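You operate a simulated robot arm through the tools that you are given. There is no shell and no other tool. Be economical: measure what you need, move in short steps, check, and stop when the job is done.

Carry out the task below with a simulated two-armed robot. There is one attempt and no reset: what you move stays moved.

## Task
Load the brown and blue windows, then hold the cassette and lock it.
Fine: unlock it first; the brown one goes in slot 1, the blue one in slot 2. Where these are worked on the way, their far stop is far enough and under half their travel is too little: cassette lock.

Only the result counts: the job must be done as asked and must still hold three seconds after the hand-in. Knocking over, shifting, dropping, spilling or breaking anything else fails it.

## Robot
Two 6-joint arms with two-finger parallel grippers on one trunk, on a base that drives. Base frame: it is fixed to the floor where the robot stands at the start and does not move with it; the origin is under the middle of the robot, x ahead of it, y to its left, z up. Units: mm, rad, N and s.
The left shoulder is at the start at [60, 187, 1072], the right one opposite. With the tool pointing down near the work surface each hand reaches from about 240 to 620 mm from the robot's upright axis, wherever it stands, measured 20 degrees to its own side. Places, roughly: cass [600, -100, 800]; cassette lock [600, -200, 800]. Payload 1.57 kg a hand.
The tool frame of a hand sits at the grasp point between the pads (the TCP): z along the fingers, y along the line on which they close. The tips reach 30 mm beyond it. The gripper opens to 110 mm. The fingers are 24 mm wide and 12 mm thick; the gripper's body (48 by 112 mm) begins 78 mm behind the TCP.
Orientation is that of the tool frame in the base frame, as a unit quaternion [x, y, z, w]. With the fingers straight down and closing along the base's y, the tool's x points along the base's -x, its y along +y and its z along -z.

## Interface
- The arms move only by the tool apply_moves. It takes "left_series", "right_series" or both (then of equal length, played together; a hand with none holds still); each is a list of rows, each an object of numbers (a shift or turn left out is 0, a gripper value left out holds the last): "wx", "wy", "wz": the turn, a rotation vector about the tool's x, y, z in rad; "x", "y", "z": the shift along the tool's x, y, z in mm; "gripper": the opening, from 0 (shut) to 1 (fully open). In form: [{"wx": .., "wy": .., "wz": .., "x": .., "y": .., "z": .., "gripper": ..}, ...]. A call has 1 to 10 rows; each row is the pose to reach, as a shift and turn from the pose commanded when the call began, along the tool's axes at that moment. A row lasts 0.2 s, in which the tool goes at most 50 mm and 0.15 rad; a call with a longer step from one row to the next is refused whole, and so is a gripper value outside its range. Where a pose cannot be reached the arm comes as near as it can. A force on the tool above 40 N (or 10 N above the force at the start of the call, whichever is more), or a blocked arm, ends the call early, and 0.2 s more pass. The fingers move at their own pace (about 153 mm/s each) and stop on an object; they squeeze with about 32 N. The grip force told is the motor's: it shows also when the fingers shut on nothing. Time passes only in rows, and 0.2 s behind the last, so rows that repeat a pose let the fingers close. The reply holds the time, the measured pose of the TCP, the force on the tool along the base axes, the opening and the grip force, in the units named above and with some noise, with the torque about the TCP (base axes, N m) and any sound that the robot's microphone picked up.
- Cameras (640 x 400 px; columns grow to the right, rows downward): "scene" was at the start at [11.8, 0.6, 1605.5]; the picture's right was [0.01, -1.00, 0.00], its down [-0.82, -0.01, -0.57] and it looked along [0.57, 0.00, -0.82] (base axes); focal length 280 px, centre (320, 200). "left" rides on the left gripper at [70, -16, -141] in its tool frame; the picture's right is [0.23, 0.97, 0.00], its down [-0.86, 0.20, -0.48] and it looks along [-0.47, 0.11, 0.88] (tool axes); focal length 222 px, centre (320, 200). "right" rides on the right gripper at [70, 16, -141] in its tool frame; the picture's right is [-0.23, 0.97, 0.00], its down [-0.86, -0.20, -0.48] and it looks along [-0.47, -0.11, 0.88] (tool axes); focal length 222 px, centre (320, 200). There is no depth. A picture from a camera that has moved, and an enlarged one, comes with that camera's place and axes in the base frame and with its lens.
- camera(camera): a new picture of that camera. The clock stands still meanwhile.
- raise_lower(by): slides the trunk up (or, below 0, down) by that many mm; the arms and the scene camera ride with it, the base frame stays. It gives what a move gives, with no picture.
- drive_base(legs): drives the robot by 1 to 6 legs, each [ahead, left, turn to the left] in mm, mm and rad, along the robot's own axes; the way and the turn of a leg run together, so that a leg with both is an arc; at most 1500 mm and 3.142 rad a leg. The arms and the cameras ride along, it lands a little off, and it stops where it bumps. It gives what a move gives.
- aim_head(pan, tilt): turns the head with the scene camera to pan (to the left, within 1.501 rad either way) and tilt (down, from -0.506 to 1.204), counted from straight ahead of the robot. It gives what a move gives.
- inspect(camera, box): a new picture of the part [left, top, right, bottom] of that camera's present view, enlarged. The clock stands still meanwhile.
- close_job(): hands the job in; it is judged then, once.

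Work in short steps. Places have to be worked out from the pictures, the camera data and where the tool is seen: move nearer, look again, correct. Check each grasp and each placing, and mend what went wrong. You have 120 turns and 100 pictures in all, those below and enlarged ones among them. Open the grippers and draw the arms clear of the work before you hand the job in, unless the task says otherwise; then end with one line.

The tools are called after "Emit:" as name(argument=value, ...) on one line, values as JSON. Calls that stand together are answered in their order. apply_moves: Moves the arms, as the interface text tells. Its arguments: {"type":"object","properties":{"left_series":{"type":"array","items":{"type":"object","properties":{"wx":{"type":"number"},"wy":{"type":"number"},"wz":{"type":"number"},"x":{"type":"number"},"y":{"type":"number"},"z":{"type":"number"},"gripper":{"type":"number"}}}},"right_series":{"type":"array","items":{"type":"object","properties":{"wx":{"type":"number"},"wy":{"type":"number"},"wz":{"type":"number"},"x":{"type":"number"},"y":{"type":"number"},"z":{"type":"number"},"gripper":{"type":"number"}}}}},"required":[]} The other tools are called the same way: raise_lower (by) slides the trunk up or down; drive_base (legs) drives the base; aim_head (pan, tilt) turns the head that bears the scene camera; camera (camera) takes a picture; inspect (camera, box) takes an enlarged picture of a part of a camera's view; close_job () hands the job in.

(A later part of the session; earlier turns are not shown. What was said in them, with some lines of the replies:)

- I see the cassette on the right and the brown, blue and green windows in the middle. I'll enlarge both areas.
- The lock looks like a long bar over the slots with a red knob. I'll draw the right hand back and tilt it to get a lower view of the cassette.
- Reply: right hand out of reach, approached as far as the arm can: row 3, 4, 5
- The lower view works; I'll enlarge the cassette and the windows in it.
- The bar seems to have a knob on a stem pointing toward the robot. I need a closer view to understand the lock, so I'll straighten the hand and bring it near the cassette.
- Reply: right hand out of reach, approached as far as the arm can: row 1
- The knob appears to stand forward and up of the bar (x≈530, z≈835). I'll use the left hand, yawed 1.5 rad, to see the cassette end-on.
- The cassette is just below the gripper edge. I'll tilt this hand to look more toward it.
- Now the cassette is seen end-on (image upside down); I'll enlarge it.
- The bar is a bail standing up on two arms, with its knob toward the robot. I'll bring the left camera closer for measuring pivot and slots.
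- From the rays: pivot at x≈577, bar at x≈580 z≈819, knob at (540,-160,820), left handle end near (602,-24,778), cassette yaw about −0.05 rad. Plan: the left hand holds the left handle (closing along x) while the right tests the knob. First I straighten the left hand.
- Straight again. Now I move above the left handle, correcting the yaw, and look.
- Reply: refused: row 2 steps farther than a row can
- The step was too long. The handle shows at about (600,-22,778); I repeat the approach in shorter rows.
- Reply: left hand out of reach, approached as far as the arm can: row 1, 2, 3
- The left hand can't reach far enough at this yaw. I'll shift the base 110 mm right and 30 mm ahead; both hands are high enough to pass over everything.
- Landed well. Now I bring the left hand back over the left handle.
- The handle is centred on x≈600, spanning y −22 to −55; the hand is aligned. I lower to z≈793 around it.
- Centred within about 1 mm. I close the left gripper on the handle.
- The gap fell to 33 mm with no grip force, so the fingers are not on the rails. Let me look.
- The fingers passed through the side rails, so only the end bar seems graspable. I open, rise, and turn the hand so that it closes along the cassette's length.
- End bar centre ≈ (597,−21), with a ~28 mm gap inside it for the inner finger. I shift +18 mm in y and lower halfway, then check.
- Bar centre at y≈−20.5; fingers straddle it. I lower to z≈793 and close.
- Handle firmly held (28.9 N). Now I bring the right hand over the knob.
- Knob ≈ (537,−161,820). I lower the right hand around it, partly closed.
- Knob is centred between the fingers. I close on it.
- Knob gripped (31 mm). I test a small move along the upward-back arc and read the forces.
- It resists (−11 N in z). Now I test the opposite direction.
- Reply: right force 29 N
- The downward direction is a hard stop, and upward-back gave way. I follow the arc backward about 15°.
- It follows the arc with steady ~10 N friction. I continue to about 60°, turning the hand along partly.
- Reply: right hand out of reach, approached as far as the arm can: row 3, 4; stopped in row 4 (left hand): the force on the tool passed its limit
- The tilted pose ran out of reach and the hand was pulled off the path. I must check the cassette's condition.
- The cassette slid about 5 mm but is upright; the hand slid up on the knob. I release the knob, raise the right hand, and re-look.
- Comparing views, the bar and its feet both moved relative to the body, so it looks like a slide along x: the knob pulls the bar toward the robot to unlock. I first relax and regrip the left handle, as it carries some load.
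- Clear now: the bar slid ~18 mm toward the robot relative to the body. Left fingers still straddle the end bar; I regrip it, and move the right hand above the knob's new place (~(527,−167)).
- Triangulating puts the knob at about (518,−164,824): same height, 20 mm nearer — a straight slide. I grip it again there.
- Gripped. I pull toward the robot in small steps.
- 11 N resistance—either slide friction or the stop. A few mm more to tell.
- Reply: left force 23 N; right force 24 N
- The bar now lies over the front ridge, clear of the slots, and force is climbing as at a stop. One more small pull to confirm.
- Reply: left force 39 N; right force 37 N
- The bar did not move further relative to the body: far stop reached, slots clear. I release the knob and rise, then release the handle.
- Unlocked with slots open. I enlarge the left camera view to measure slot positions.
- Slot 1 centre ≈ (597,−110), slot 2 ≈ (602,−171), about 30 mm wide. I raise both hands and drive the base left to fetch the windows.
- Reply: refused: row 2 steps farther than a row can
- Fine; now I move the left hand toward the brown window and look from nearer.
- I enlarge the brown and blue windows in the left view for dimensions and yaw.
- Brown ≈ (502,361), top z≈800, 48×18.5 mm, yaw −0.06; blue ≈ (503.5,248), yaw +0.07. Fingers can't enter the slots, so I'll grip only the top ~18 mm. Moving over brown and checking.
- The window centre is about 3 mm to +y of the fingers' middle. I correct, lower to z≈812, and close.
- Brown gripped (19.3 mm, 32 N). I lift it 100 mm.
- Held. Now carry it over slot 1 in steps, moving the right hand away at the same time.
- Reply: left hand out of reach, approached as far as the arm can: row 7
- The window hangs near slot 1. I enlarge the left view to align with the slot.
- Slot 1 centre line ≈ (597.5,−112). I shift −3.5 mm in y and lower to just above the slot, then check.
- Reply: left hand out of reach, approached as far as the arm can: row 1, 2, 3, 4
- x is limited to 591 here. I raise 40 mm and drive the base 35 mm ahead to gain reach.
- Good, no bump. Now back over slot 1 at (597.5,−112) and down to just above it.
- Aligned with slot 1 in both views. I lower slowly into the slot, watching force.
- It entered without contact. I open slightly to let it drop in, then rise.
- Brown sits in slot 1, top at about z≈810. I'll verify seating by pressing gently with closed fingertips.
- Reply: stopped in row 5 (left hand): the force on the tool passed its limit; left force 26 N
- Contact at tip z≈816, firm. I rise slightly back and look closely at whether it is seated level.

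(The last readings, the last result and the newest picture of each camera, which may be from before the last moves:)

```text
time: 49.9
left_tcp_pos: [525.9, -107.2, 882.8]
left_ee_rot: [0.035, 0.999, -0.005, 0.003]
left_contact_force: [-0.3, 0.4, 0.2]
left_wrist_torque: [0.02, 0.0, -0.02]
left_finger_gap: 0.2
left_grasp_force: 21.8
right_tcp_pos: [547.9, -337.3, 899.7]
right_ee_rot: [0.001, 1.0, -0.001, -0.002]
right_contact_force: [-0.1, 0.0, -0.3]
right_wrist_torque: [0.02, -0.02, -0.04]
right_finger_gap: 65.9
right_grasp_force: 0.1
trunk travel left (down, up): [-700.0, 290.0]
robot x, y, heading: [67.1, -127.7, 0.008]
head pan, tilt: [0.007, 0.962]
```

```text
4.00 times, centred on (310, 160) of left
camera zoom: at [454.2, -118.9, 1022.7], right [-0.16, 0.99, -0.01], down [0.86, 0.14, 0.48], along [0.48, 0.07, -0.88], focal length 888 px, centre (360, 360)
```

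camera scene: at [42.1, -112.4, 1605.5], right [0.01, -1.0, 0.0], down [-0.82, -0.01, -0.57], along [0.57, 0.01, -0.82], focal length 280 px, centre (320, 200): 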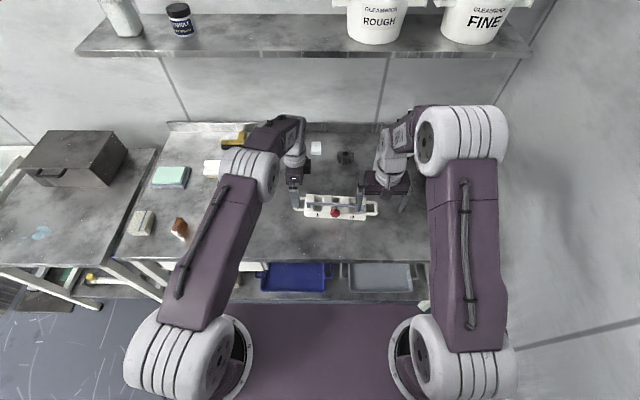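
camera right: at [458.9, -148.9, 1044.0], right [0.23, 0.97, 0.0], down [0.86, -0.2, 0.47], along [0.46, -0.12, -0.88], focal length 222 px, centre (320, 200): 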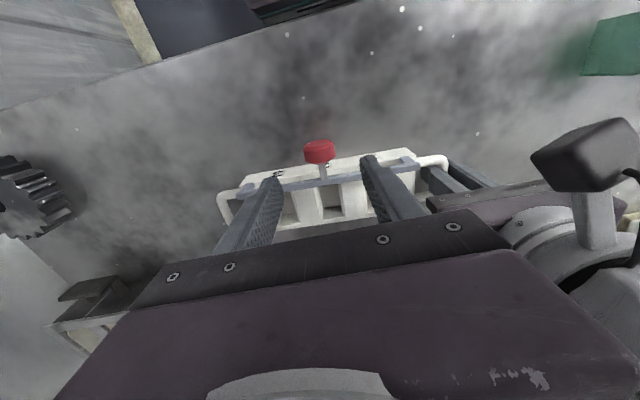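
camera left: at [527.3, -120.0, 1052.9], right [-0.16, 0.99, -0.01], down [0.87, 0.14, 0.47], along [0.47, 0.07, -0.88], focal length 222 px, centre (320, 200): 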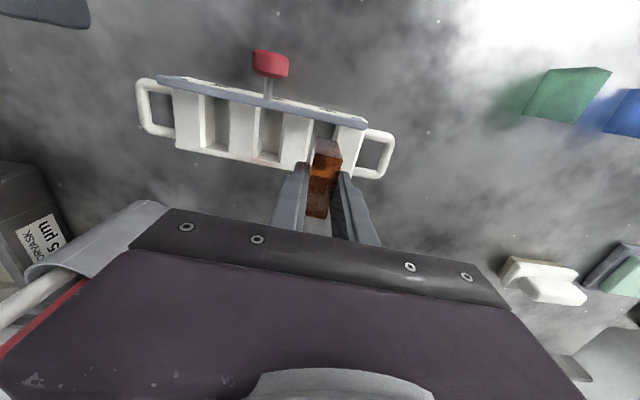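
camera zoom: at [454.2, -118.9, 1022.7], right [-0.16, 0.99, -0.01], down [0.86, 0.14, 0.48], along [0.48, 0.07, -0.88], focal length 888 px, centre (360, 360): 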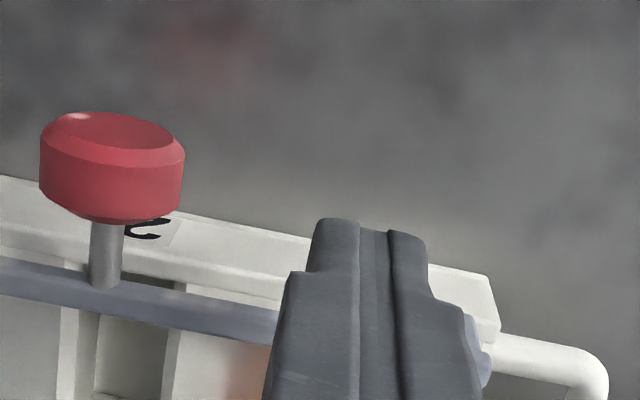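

That view is blocked; the scene camera should show it better.

Emit:
inspect(camera="scene", box=[296, 185, 360, 225])

```text
10.00 times, centred on (328, 205) of scene
camera zoom: at [78.6, -130.1, 1605.4], right [0.01, -1.0, 0.0], down [-0.82, -0.01, -0.57], along [0.57, 0.01, -0.82], focal length 2796 px, centre (240, 150)
```

zoom: 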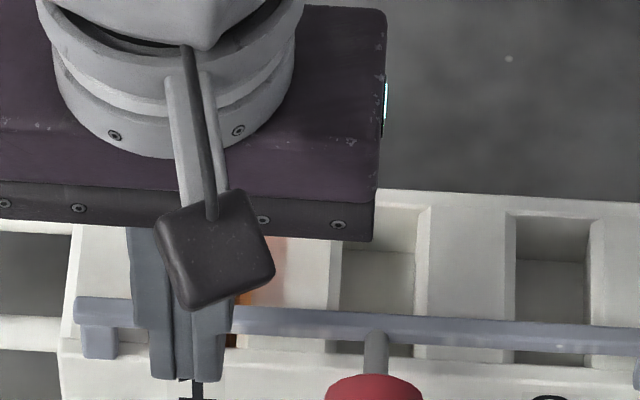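

Floor at ~770 and a window height of ~45 give a top of 815: matches contact, so brown is seated. Next I take the left hand over to the blue window, turning to its yaw.

Emit:
apply_moves(left_series=[{"z": -25, "gripper": 0.3}, {"x": 6, "y": 44, "z": -25}, {"x": 12, "y": 88, "z": -25}, {"x": 18, "y": 132, "z": -25}, {"x": 23, "y": 176, "z": -25}, {"x": 29, "y": 220, "z": -25, "wz": -0.04}, {"x": 35, "y": 264, "z": -25, "wz": -0.08}, {"x": 41, "y": 308, "z": -20, "wz": -0.11, "gripper": 0.55}, {"x": 46, "y": 353, "z": -10, "wz": -0.14}, {"x": 46, "y": 353, "z": 10, "wz": -0.14}])

Emit:
inspect(camera="left", box=[220, 90, 420, 215])

Emit:
inspect(camera="scene", box=[290, 185, 370, 235])

```text
time: 52.1
left_tcp_pos: [504.4, 250.4, 866.7]
left_ee_rot: [-0.036, 0.999, -0.004, 0.002]
left_contact_force: [0.2, -0.3, 0.4]
left_wrist_torque: [0.0, 0.0, -0.02]
left_finger_gap: 60.5
left_grasp_force: 0.1
right_tcp_pos: [545.7, -335.3, 899.0]
right_ee_rot: [0.001, 1.0, -0.002, -0.003]
right_contact_force: [0.3, -0.3, -0.5]
right_wrist_torque: [-0.01, 0.02, 0.04]
right_finger_gap: 66.3
right_grasp_force: 0.2
trunk travel left (down, up): [-700.0, 290.0]
robot x, y, heading: [68.5, -129.8, 0.011]
head pan, tilt: [0.007, 0.962]
```

```text
3.20 times, centred on (320, 152) of left
camera zoom: at [435.6, 228.4, 1007.9], right [-0.3, 0.96, -0.01], down [0.84, 0.26, 0.48], along [0.46, 0.13, -0.88], focal length 711 px, centre (320, 352)
```

zoom: 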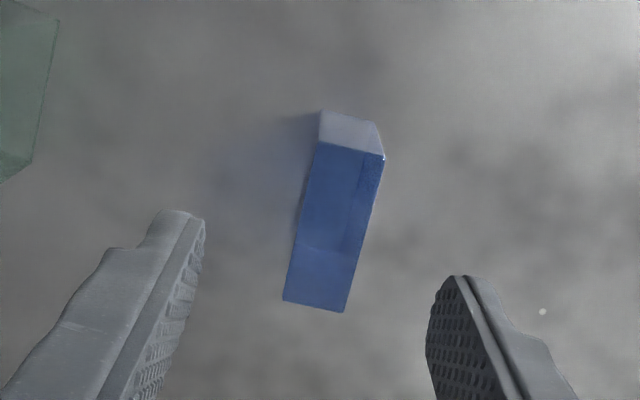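

```text
8.00 times, centred on (330, 210) of scene
camera zoom: at [78.4, -130.4, 1605.5], right [0.01, -1.0, 0.0], down [-0.82, -0.01, -0.57], along [0.57, 0.01, -0.82], focal length 2237 px, centre (240, 120)
```

zoom: 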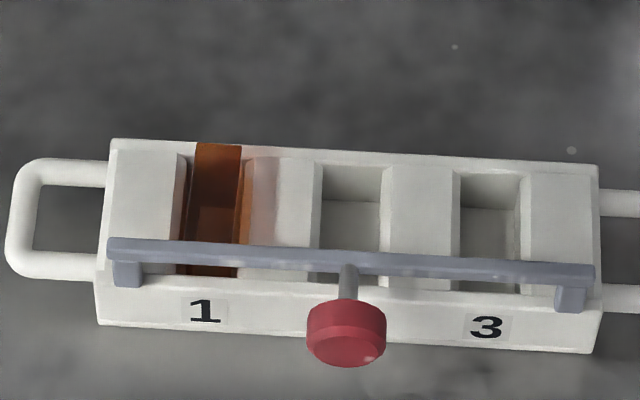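

Blue is well aligned (centre ≈ (502,250), yaw matched). I lower to z≈815 and grip.

Emit:
apply_moves(left_series=[{"y": 1, "z": 25, "gripper": 0.5}, {"y": 1, "z": 51}, {"y": 1, "z": 51, "gripper": 0.2}, {"y": 1, "z": 51, "gripper": 0.0}, {"y": 1, "z": 51, "gripper": 0.0}, {"y": 1, "z": 51, "gripper": 0.0}])

Emit:
inspect(camera="left", box=[220, 90, 420, 215])

```text
time: 53.5
left_tcp_pos: [508.8, 250.5, 816.9]
left_ee_rot: [-0.036, 0.999, -0.005, 0.002]
left_contact_force: [0.3, -0.5, -0.5]
left_wrist_torque: [0.01, -0.01, 0.01]
left_finger_gap: 19.2
left_grasp_force: 32.1
right_tcp_pos: [546.0, -335.9, 900.1]
right_ee_rot: [0.001, 1.0, -0.001, -0.002]
right_contact_force: [-0.9, -0.3, -0.3]
right_wrist_torque: [-0.01, 0.0, 0.01]
right_finger_gap: 66.0
right_grasp_force: 0.0
trunk travel left (down, up): [-700.0, 290.0]
robot x, y, heading: [67.3, -133.1, 0.008]
head pan, tilt: [0.007, 0.962]
```

```text
3.20 times, centred on (320, 152) of left
camera zoom: at [439.4, 229.3, 957.7], right [-0.3, 0.96, -0.01], down [0.84, 0.26, 0.48], along [0.46, 0.13, -0.88], focal length 711 px, centre (320, 352)
```

zoom: 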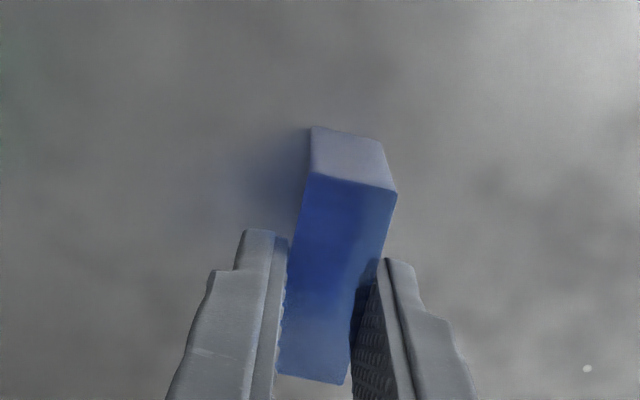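

Blue gripped (19.2 mm); its centre is ~6 mm behind the TCP. I lift it and begin carrying toward slot 2.

Emit:
apply_moves(left_series=[{"z": -25}, {"z": -60}, {"z": -95}, {"z": -97, "x": -6, "y": -43}, {"z": -97, "x": -12, "y": -86, "wz": 0.04}, {"z": -97, "x": -18, "y": -129, "wz": 0.08}, {"z": -97, "x": -24, "y": -172, "wz": 0.13}, {"z": -97, "x": -31, "y": -215, "wz": 0.13}, {"z": -97, "x": -37, "y": -258, "wz": 0.13}, {"z": -97, "x": -43, "y": -300, "wz": 0.13}])

```text
time: 55.7
left_tcp_pos: [568.5, -45.2, 917.3]
left_ee_rot: [0.029, 1.0, -0.005, 0.002]
left_contact_force: [-0.8, -0.7, -1.9]
left_wrist_torque: [-0.01, -0.01, -0.01]
left_finger_gap: 19.0
left_grasp_force: 32.3
right_tcp_pos: [546.7, -337.0, 899.3]
right_ee_rot: [0.001, 1.0, -0.002, -0.003]
right_contact_force: [0.4, 0.1, 0.6]
right_wrist_torque: [0.0, 0.02, -0.01]
right_finger_gap: 66.1
right_grasp_force: 0.2
trunk travel left (down, up): [-700.0, 290.0]
robot x, y, heading: [65.1, -131.8, 0.01]
head pan, tilt: [0.007, 0.962]
```

Holding well. Second part of the carry, to above slot 2.

Emit:
apply_moves(left_series=[{"x": -13, "y": -41}, {"x": -26, "y": -82}, {"x": -39, "y": -124}, {"x": -39, "y": -124, "z": 20}, {"x": -39, "y": -124, "z": 45}, {"x": -39, "y": -124, "z": 45}])

Emit:
inspect(camera="left", box=[180, 70, 400, 208])

Emit:
inspect(camera="scene", box=[290, 185, 370, 235])

```text
time: 57.1
left_tcp_pos: [603.3, -173.6, 874.0]
left_ee_rot: [0.03, 1.0, -0.004, 0.003]
left_contact_force: [-0.1, 0.1, -1.4]
left_wrist_torque: [-0.01, -0.02, -0.01]
left_finger_gap: 19.3
left_grasp_force: 32.5
right_tcp_pos: [544.9, -334.7, 900.7]
right_ee_rot: [0.001, 1.0, -0.002, -0.002]
right_contact_force: [0.6, 0.3, 0.0]
right_wrist_torque: [0.02, -0.01, 0.03]
right_finger_gap: 65.9
right_grasp_force: 0.1
trunk travel left (down, up): [-700.0, 290.0]
robot x, y, heading: [63.8, -132.5, 0.005]
head pan, tilt: [0.007, 0.962]
```

```text
2.90 times, centred on (290, 139) of left
camera zoom: at [531.6, -184.7, 1014.1], right [-0.17, 0.99, -0.01], down [0.86, 0.15, 0.48], along [0.48, 0.07, -0.88], focal length 644 px, centre (407, 377)
```

zoom: 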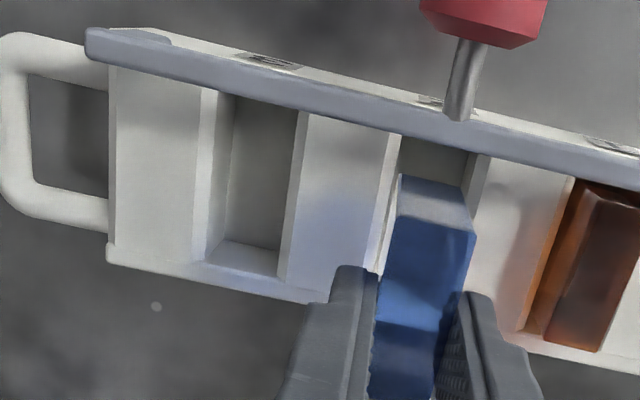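

```text
8.00 times, centred on (330, 210) of scene
camera zoom: at [77.7, -130.2, 1605.5], right [0.01, -1.0, 0.0], down [-0.82, -0.01, -0.57], along [0.57, 0.01, -0.82], focal length 2237 px, centre (240, 120)
```

zoom: 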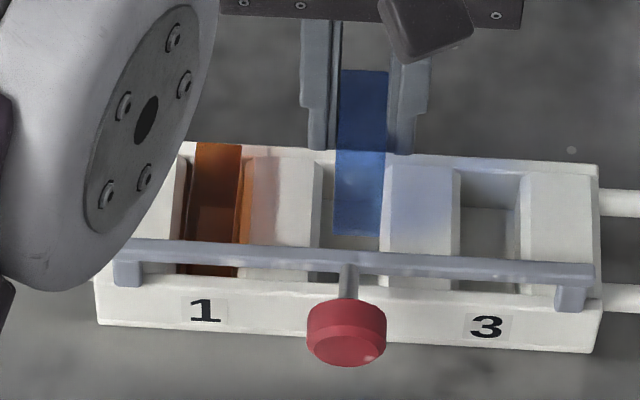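

A small correction (+2 mm y, −2 mm x) is needed. Then I lower slowly into slot 2.

Emit:
apply_moves(left_series=[{"x": 2, "y": 2, "z": 8}, {"x": 2, "y": 2, "z": 16}, {"x": 2, "y": 2, "z": 22}, {"x": 2, "y": 2, "z": 28}, {"x": 2, "y": 2, "z": 33}])

Emit:
inspect(camera="left", box=[180, 70, 400, 208])

Emit:
inspect(camera="scene", box=[290, 185, 370, 235])

```text
time: 58.3
left_tcp_pos: [600.0, -173.2, 840.3]
left_ee_rot: [0.03, 1.0, -0.005, 0.002]
left_contact_force: [0.3, 0.2, -2.2]
left_wrist_torque: [0.01, -0.03, -0.01]
left_finger_gap: 19.2
left_grasp_force: 31.4
right_tcp_pos: [546.0, -336.3, 899.7]
right_ee_rot: [0.001, 1.0, -0.002, -0.003]
right_contact_force: [-0.3, 0.3, -0.3]
right_wrist_torque: [0.02, 0.0, 0.03]
right_finger_gap: 65.8
right_grasp_force: 0.1
trunk travel left (down, up): [-700.0, 290.0]
robot x, y, heading: [66.8, -131.2, 0.011]
head pan, tilt: [0.007, 0.962]
```

```text
2.90 times, centred on (290, 139) of left
camera zoom: at [529.6, -184.6, 981.2], right [-0.17, 0.99, -0.01], down [0.86, 0.15, 0.48], along [0.48, 0.07, -0.88], focal length 644 px, centre (407, 377)
```

zoom: 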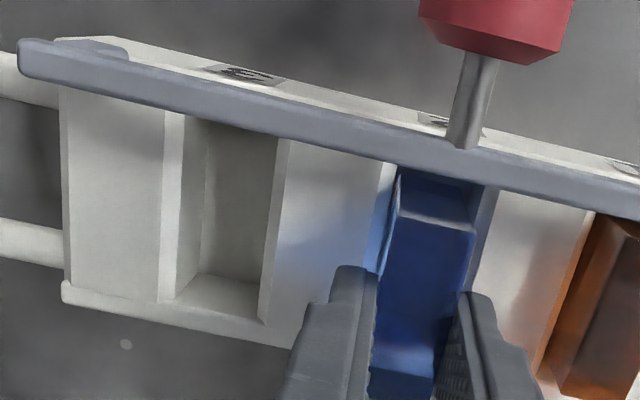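

```text
8.00 times, centred on (330, 210) of scene
camera zoom: at [78.0, -130.0, 1605.5], right [0.01, -1.0, 0.0], down [-0.82, -0.01, -0.57], along [0.57, 0.01, -0.82], focal length 2237 px, centre (240, 120)
```

zoom: 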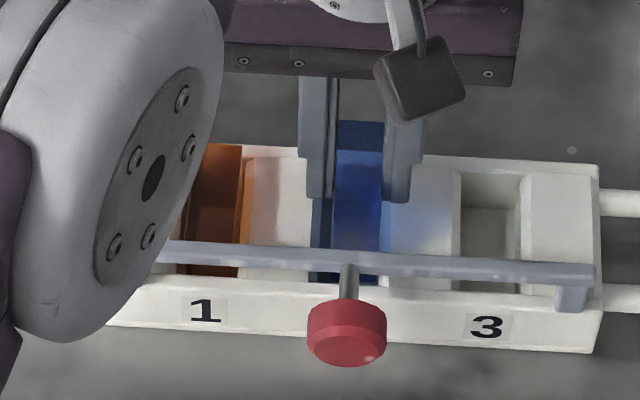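

It is in slot 2 without contact. I lower the last 9 mm, release and rise.

Emit:
apply_moves(left_series=[{"z": 5}, {"z": 9}, {"z": 9, "gripper": 0.25}, {"z": 9, "gripper": 0.3}, {"z": 9, "gripper": 0.4}, {"z": -30}, {"z": -65}])

Emit:
inspect(camera="left", box=[180, 70, 400, 208])

Emit:
inspect(camera="scene", box=[290, 185, 370, 235])

```text
time: 59.9
left_tcp_pos: [599.3, -170.2, 906.2]
left_ee_rot: [0.03, 1.0, -0.005, 0.003]
left_contact_force: [0.2, 0.7, -0.1]
left_wrist_torque: [0.0, -0.01, 0.03]
left_finger_gap: 44.0
left_grasp_force: 0.0
right_tcp_pos: [546.2, -336.3, 899.6]
right_ee_rot: [0.0, 1.0, -0.001, -0.002]
right_contact_force: [-0.2, -0.1, 0.3]
right_wrist_torque: [0.0, -0.01, 0.01]
right_finger_gap: 66.1
right_grasp_force: 0.2
trunk travel left (down, up): [-700.0, 290.0]
robot x, y, heading: [69.0, -131.8, 0.004]
head pan, tilt: [0.007, 0.962]
```

```text
2.90 times, centred on (290, 139) of left
camera zoom: at [528.7, -182.1, 1046.2], right [-0.17, 0.99, -0.01], down [0.86, 0.15, 0.48], along [0.48, 0.07, -0.88], focal length 644 px, centre (407, 377)
```

zoom: 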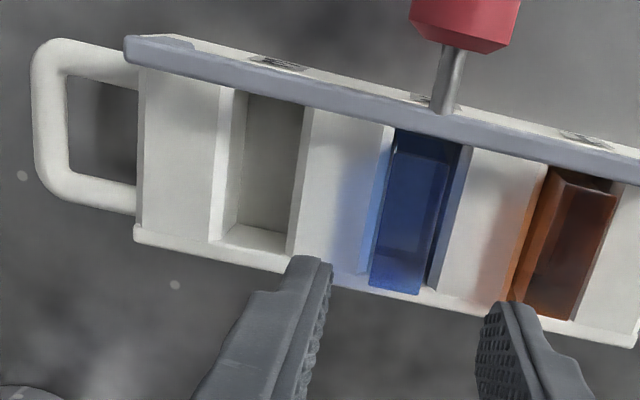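

```text
8.00 times, centred on (330, 210) of scene
camera zoom: at [77.1, -129.8, 1605.4], right [0.01, -1.0, 0.0], down [-0.82, -0.01, -0.57], along [0.57, 0.01, -0.82], focal length 2237 px, centre (240, 120)
```

zoom: 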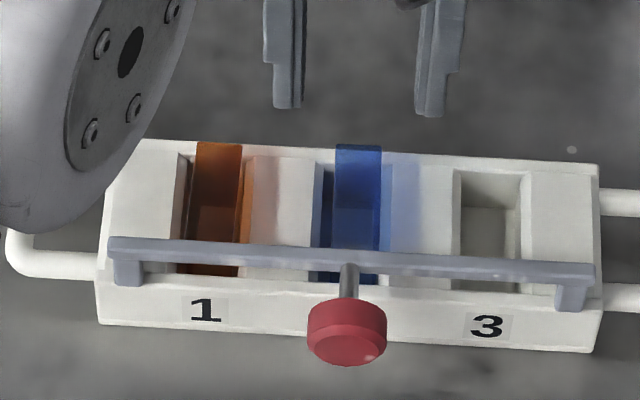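

Both windows are in. Now the left hand goes back to the left handle end bar to hold the cassette.

Emit:
apply_moves(left_series=[{"x": 4, "y": 36}, {"x": 8, "y": 72}, {"x": 11, "y": 108, "gripper": 0.28}, {"x": 14, "y": 142}, {"x": 14, "y": 142, "z": 40}, {"x": 14, "y": 142, "z": 65}])

Emit:
inspect(camera="left", box=[220, 100, 400, 212])

```text
time: 61.3
left_tcp_pos: [596.6, -27.7, 839.1]
left_ee_rot: [0.029, 1.0, -0.005, 0.002]
left_contact_force: [-0.7, 0.2, -0.1]
left_wrist_torque: [0.0, 0.02, -0.04]
left_finger_gap: 30.7
left_grasp_force: 0.1
right_tcp_pos: [545.3, -335.0, 901.0]
right_ee_rot: [0.001, 1.0, -0.002, -0.003]
right_contact_force: [0.5, 0.4, 0.2]
right_wrist_torque: [-0.01, 0.0, 0.01]
right_finger_gap: 66.2
right_grasp_force: 0.0
trunk travel left (down, up): [-700.0, 290.0]
robot x, y, heading: [67.0, -128.0, 0.01]
head pan, tilt: [0.007, 0.962]
```

```text
3.56 times, centred on (310, 156) of left
camera zoom: at [525.7, -40.7, 979.4], right [-0.17, 0.99, -0.01], down [0.86, 0.15, 0.48], along [0.48, 0.07, -0.88], focal length 790 px, centre (356, 356)
```

zoom: 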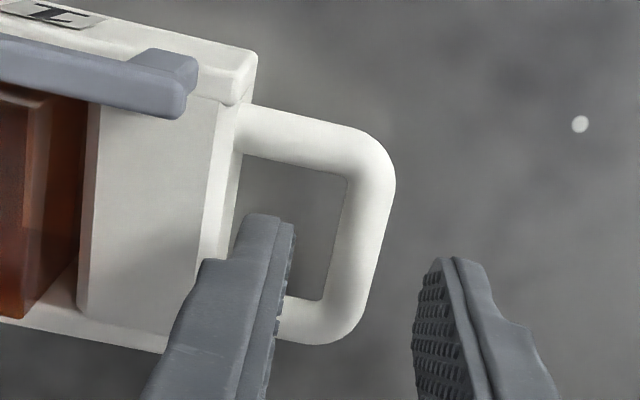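

End bar at y≈−29.5; small shift of −2 mm, then down to z≈792 and grip.

Emit:
apply_moves(left_series=[{"y": -2, "z": 15, "gripper": 0.25}, {"y": -2, "z": 32}, {"y": -2, "z": 47}, {"y": -2, "z": 47, "gripper": 0.1}, {"y": -2, "z": 47, "gripper": 0.0}, {"y": -2, "z": 47, "gripper": 0.0}], right_series=[{"x": 10, "y": 35}, {"x": 20, "y": 75}, {"x": 30, "y": 115}, {"x": 34, "y": 150}, {"x": 34, "y": 169}, {"x": 34, "y": 169}])

Emit:
camera(camera="right")

Emit:
inspect(camera="scene", box=[290, 185, 370, 235])

```text
time: 62.7
left_tcp_pos: [595.4, -31.7, 793.4]
left_ee_rot: [0.029, 1.0, -0.005, 0.002]
left_contact_force: [0.3, 1.8, 1.0]
left_wrist_torque: [0.02, -0.23, 0.16]
left_finger_gap: 11.4
left_grasp_force: 28.9
right_tcp_pos: [512.2, -166.7, 898.4]
right_ee_rot: [0.0, 1.0, -0.002, -0.002]
right_contact_force: [-0.5, 1.0, 1.0]
right_wrist_torque: [0.02, 0.02, 0.01]
right_finger_gap: 65.9
right_grasp_force: 0.1
trunk travel left (down, up): [-700.0, 290.0]
robot x, y, heading: [67.1, -132.5, 0.005]
head pan, tilt: [0.007, 0.962]
```

```text
23 pictures are left
camera right: at [442.2, -149.4, 1040.9], right [0.23, 0.97, 0.0], down [0.86, -0.2, 0.48], along [0.46, -0.11, -0.88], focal length 222 px, centre (320, 200)
```

right: 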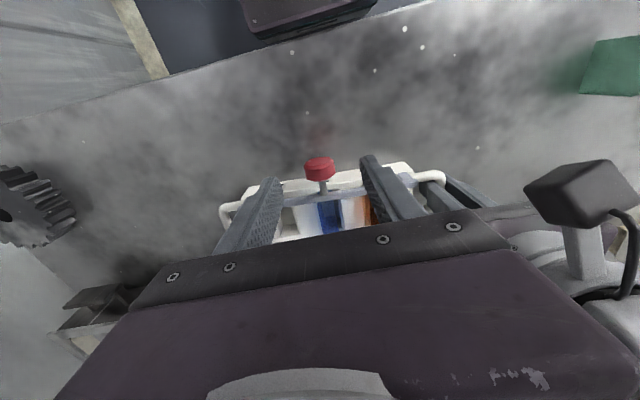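

```text
8.00 times, centred on (330, 210) of scene
camera zoom: at [77.6, -129.6, 1605.5], right [0.01, -1.0, 0.0], down [-0.82, -0.01, -0.57], along [0.57, 0.01, -0.82], focal length 2237 px, centre (240, 120)
```

zoom: 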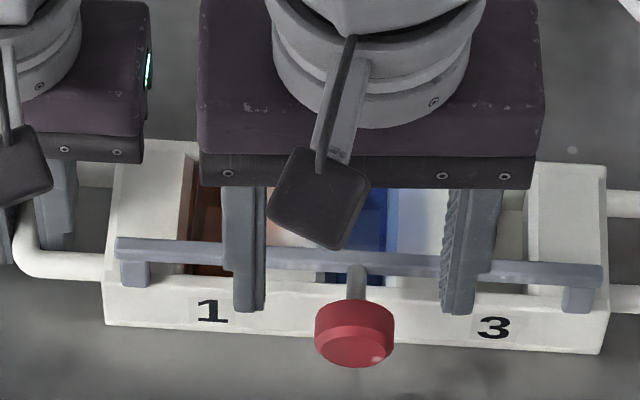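

The handle is held again. I'll push the knob with closed fingers: first lower them in front of the knob (x≈490).

Emit:
apply_moves(right_series=[{"x": 25, "y": -1, "gripper": 0.0}, {"x": 25, "y": -1, "z": 15, "gripper": 0.0}, {"x": 25, "y": -1, "z": 45}, {"x": 25, "y": -1, "z": 75}])

Emit:
inspect(camera="right", box=[220, 100, 420, 225])

```text
time: 63.7
left_tcp_pos: [594.5, -31.5, 793.5]
left_ee_rot: [0.03, 1.0, -0.006, 0.003]
left_contact_force: [0.2, 1.9, -0.4]
left_wrist_torque: [0.01, 0.01, 0.03]
left_finger_gap: 11.5
left_grasp_force: 29.1
right_tcp_pos: [485.0, -165.7, 824.6]
right_ee_rot: [0.001, 1.0, -0.002, -0.003]
right_contact_force: [0.0, 0.4, 0.1]
right_wrist_torque: [0.0, 0.03, 0.01]
right_finger_gap: 0.0
right_grasp_force: 21.4
trunk travel left (down, up): [-700.0, 290.0]
robot x, y, heading: [65.0, -129.6, 0.007]
head pan, tilt: [0.007, 0.962]
```

```text
3.20 times, centred on (320, 162) of right
camera zoom: at [414.9, -149.4, 965.9], right [0.23, 0.97, 0.0], down [0.86, -0.2, 0.48], along [0.46, -0.11, -0.88], focal length 711 px, centre (320, 320)
```

zoom: 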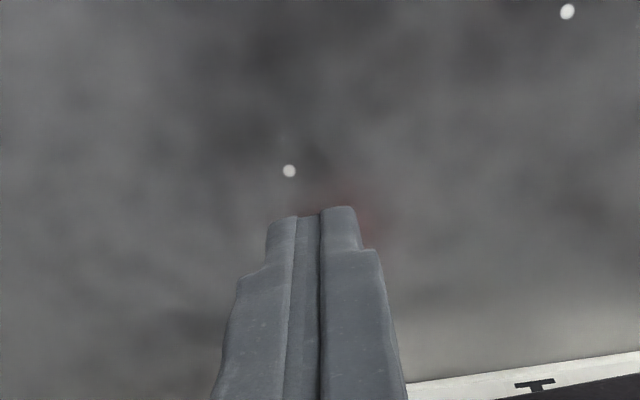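

Fingers are in front of the knob. I push +x in steps, watching forces on both hands.

Emit:
apply_moves(right_series=[{"x": -4}, {"x": -8}, {"x": -12}, {"x": -16}, {"x": -20}, {"x": -22}, {"x": -22}])

```text
time: 65.3
left_tcp_pos: [595.8, -30.7, 793.7]
left_ee_rot: [0.03, 1.0, -0.004, 0.003]
left_contact_force: [1.5, 0.7, 0.3]
left_wrist_torque: [0.03, -0.14, 0.2]
left_finger_gap: 11.5
left_grasp_force: 28.4
right_tcp_pos: [507.9, -166.4, 824.6]
right_ee_rot: [0.0, 1.0, -0.002, -0.002]
right_contact_force: [0.1, -0.9, -0.2]
right_wrist_torque: [0.01, -0.02, 0.02]
right_finger_gap: 0.2
right_grasp_force: 21.4
trunk travel left (down, up): [-700.0, 290.0]
robot x, y, heading: [65.2, -130.3, 0.006]
head pan, tilt: [0.007, 0.962]
```

Contact is just about to occur (x≈508+12). I keep pushing.

Emit:
apply_moves(right_series=[{"x": -3}, {"x": -6}, {"x": -9}, {"x": -12}, {"x": -12}])

Emit:
inspect(camera="scene", box=[290, 185, 370, 235])

```text
time: 66.5
left_tcp_pos: [596.0, -31.1, 792.5]
left_ee_rot: [0.028, 1.0, -0.005, 0.003]
left_contact_force: [6.6, 1.7, -0.4]
left_wrist_torque: [0.01, 0.22, 0.75]
left_finger_gap: 11.6
left_grasp_force: 28.6
right_tcp_pos: [519.8, -166.4, 824.2]
right_ee_rot: [0.001, 1.0, -0.004, -0.004]
right_contact_force: [-8.7, -2.7, -1.2]
right_wrist_torque: [0.04, -0.07, -0.14]
right_finger_gap: 0.0
right_grasp_force: 21.4
trunk travel left (down, up): [-700.0, 290.0]
robot x, y, heading: [67.4, -130.5, 0.007]
head pan, tilt: [0.007, 0.962]
```

```text
8.00 times, centred on (330, 210) of scene
camera zoom: at [78.0, -129.9, 1605.4], right [0.01, -1.0, 0.0], down [-0.82, -0.01, -0.57], along [0.57, 0.01, -0.82], focal length 2237 px, centre (240, 120)
```

zoom: 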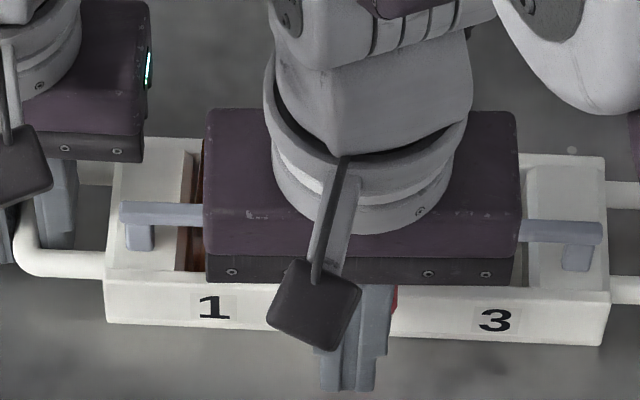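

The bar slid back ~19 mm with ~9 N friction. I continue until the stop.

Emit:
apply_moves(right_series=[{"x": -3}, {"x": -6}, {"x": -9}, {"x": -9}])

```text
time: 67.5
left_tcp_pos: [594.5, -31.0, 792.8]
left_ee_rot: [0.029, 1.0, -0.003, 0.003]
left_contact_force: [8.4, 7.2, -0.2]
left_wrist_torque: [0.01, 0.22, 0.77]
left_finger_gap: 13.3
left_grasp_force: 29.7
right_tcp_pos: [528.8, -167.2, 823.1]
right_ee_rot: [0.001, 1.0, -0.001, -0.003]
right_contact_force: [-10.0, -6.4, -0.4]
right_wrist_torque: [0.07, -0.1, -0.01]
right_finger_gap: 0.2
right_grasp_force: 21.2
trunk travel left (down, up): [-700.0, 290.0]
robot x, y, heading: [63.3, -127.6, 0.004]
head pan, tilt: [0.007, 0.962]
```

Still ~10 N, but the left finger gap grew slightly: the cassette may be turning. I look before pushing further.

Emit:
inspect(camera="scene", box=[290, 185, 370, 235])

Emit:
inspect(camera="left", box=[100, 60, 360, 222])

```text
8.00 times, centred on (330, 210) of scene
camera zoom: at [77.8, -129.9, 1605.5], right [0.01, -1.0, 0.0], down [-0.82, -0.01, -0.57], along [0.57, 0.01, -0.82], focal length 2237 px, centre (240, 120)
```

zoom: 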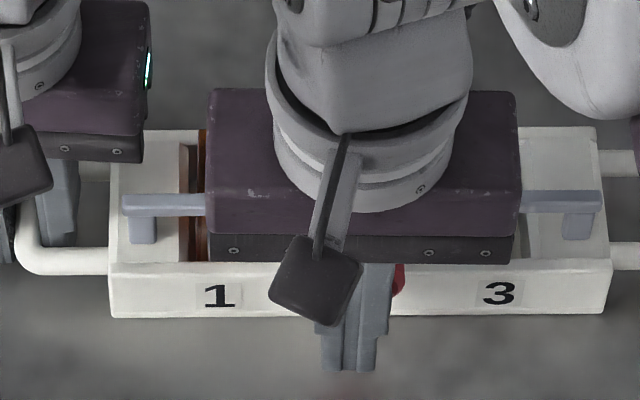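

```text
2.46 times, centred on (230, 141) of left
camera zoom: at [524.6, -43.3, 933.5], right [-0.17, 0.99, -0.01], down [0.86, 0.15, 0.48], along [0.48, 0.07, -0.88], focal length 547 px, centre (542, 345)
```

zoom: 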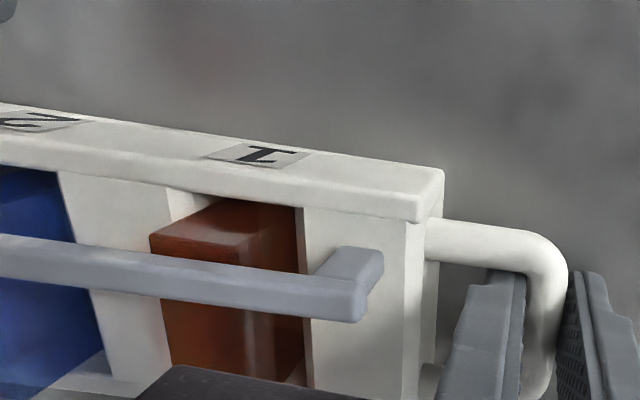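

Bar-to-back-edge distance is unchanged between the two pictures (≈65 px, equal to the initial locked position), so the bar is at its locked stop and only the cassette began to turn. I back the right hand off and lift it.

Emit:
apply_moves(right_series=[{"x": 15}, {"x": 35}, {"x": 35, "z": -40}, {"x": 35, "z": -85}, {"x": 35, "z": -90, "y": -45}, {"x": 35, "z": -90, "y": -90}])

Emit:
inspect(camera="scene", box=[290, 185, 370, 235])

```text
time: 68.9
left_tcp_pos: [594.9, -32.4, 793.6]
left_ee_rot: [0.029, 1.0, -0.004, 0.003]
left_contact_force: [0.2, -0.3, 1.6]
left_wrist_torque: [0.16, 0.15, 0.14]
left_finger_gap: 11.5
left_grasp_force: 29.0
right_tcp_pos: [492.7, -258.7, 913.4]
right_ee_rot: [0.0, 1.0, -0.002, -0.002]
right_contact_force: [0.0, -0.7, 0.1]
right_wrist_torque: [0.0, -0.01, -0.02]
right_finger_gap: 0.2
right_grasp_force: 21.6
trunk travel left (down, up): [-700.0, 290.0]
robot x, y, heading: [66.4, -129.8, 0.01]
head pan, tilt: [0.007, 0.962]
```

```text
8.00 times, centred on (330, 210) of scene
camera zoom: at [77.6, -130.8, 1605.5], right [0.01, -1.0, 0.0], down [-0.82, -0.01, -0.57], along [0.57, 0.01, -0.82], focal length 2237 px, centre (240, 120)
```

zoom: 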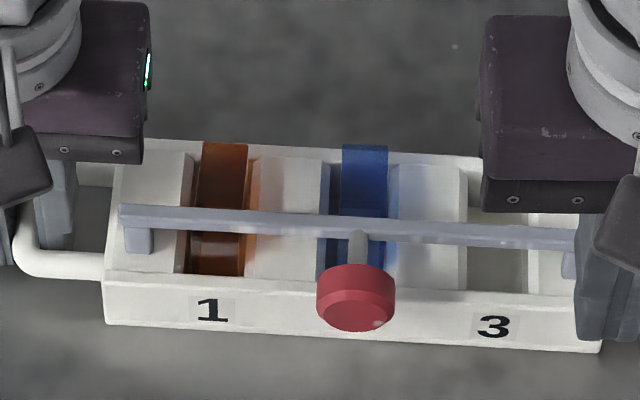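

The cassette sprang back to its original yaw, bar fully back over both windows. I release the left handle and retreat both hands.

Emit:
apply_moves(left_series=[{"gripper": 0.15}, {"gripper": 0.25}, {"z": -35}, {"z": -80}, {"z": -90, "y": 45}, {"z": -90, "y": 90, "x": 20, "gripper": 0.6}, {"z": -90, "y": 135, "x": 40, "gripper": 1.0}], right_series=[{"gripper": 0.5}, {"gripper": 1.0}, {"z": -20}, {"z": -40}, {"z": -40, "y": -20}, {"z": -40, "y": -40}, {"z": -40, "y": -60}])

Emit:
camera(camera="scene")

Emit:
inspect(camera="scene", box=[290, 185, 370, 235])

```text
time: 70.5
left_tcp_pos: [560.3, 111.5, 879.9]
left_ee_rot: [0.03, 1.0, -0.005, 0.004]
left_contact_force: [0.2, 0.5, -0.2]
left_wrist_torque: [-0.02, 0.0, 0.03]
left_finger_gap: 110.0
left_grasp_force: 0.1
right_tcp_pos: [494.8, -319.5, 956.9]
right_ee_rot: [0.001, 1.0, -0.001, -0.002]
right_contact_force: [0.6, 0.9, 0.6]
right_wrist_torque: [0.03, -0.02, -0.03]
right_finger_gap: 110.2
right_grasp_force: 0.0
trunk travel left (down, up): [-700.0, 290.0]
robot x, y, heading: [63.4, -128.2, 0.003]
head pan, tilt: [0.007, 0.962]
```

```text
16 pictures are left
camera scene: at [76.6, -129.1, 1605.5], right [0.01, -1.0, 0.0], down [-0.82, -0.01, -0.57], along [0.57, 0.01, -0.82], focal length 280 px, centre (320, 200)
```

scene: 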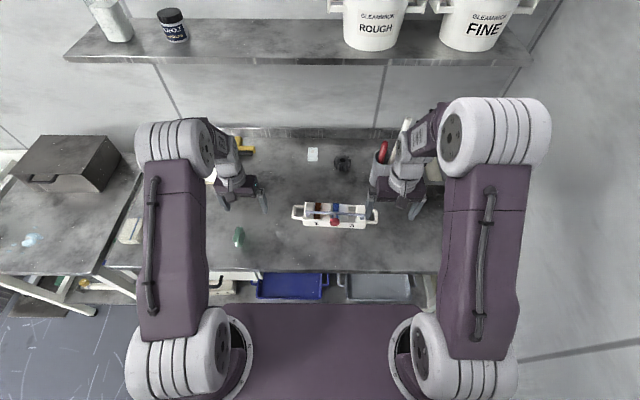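

```text
8.00 times, centred on (330, 210) of scene
camera zoom: at [76.6, -129.1, 1605.5], right [0.01, -1.0, 0.0], down [-0.82, -0.01, -0.57], along [0.57, 0.01, -0.82], focal length 2237 px, centre (240, 120)
```

zoom: 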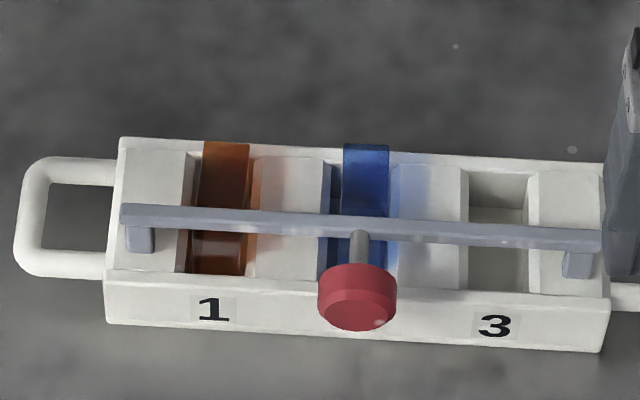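

Brown is in slot 1, blue in slot 2, and the bar is back across both. The cassette is level, the other items look untouched, and both grippers are open and clear. I hand in the job.

Emit:
close_job()

```text
The job is handed in.
```

I unlocked the cassette, loaded brown in slot 1 and blue in slot 2, then held the handle and locked it again. The cassette ended about 10 mm right of its starting place, most of that from a slip while I was unlocking it. The job is handed in.
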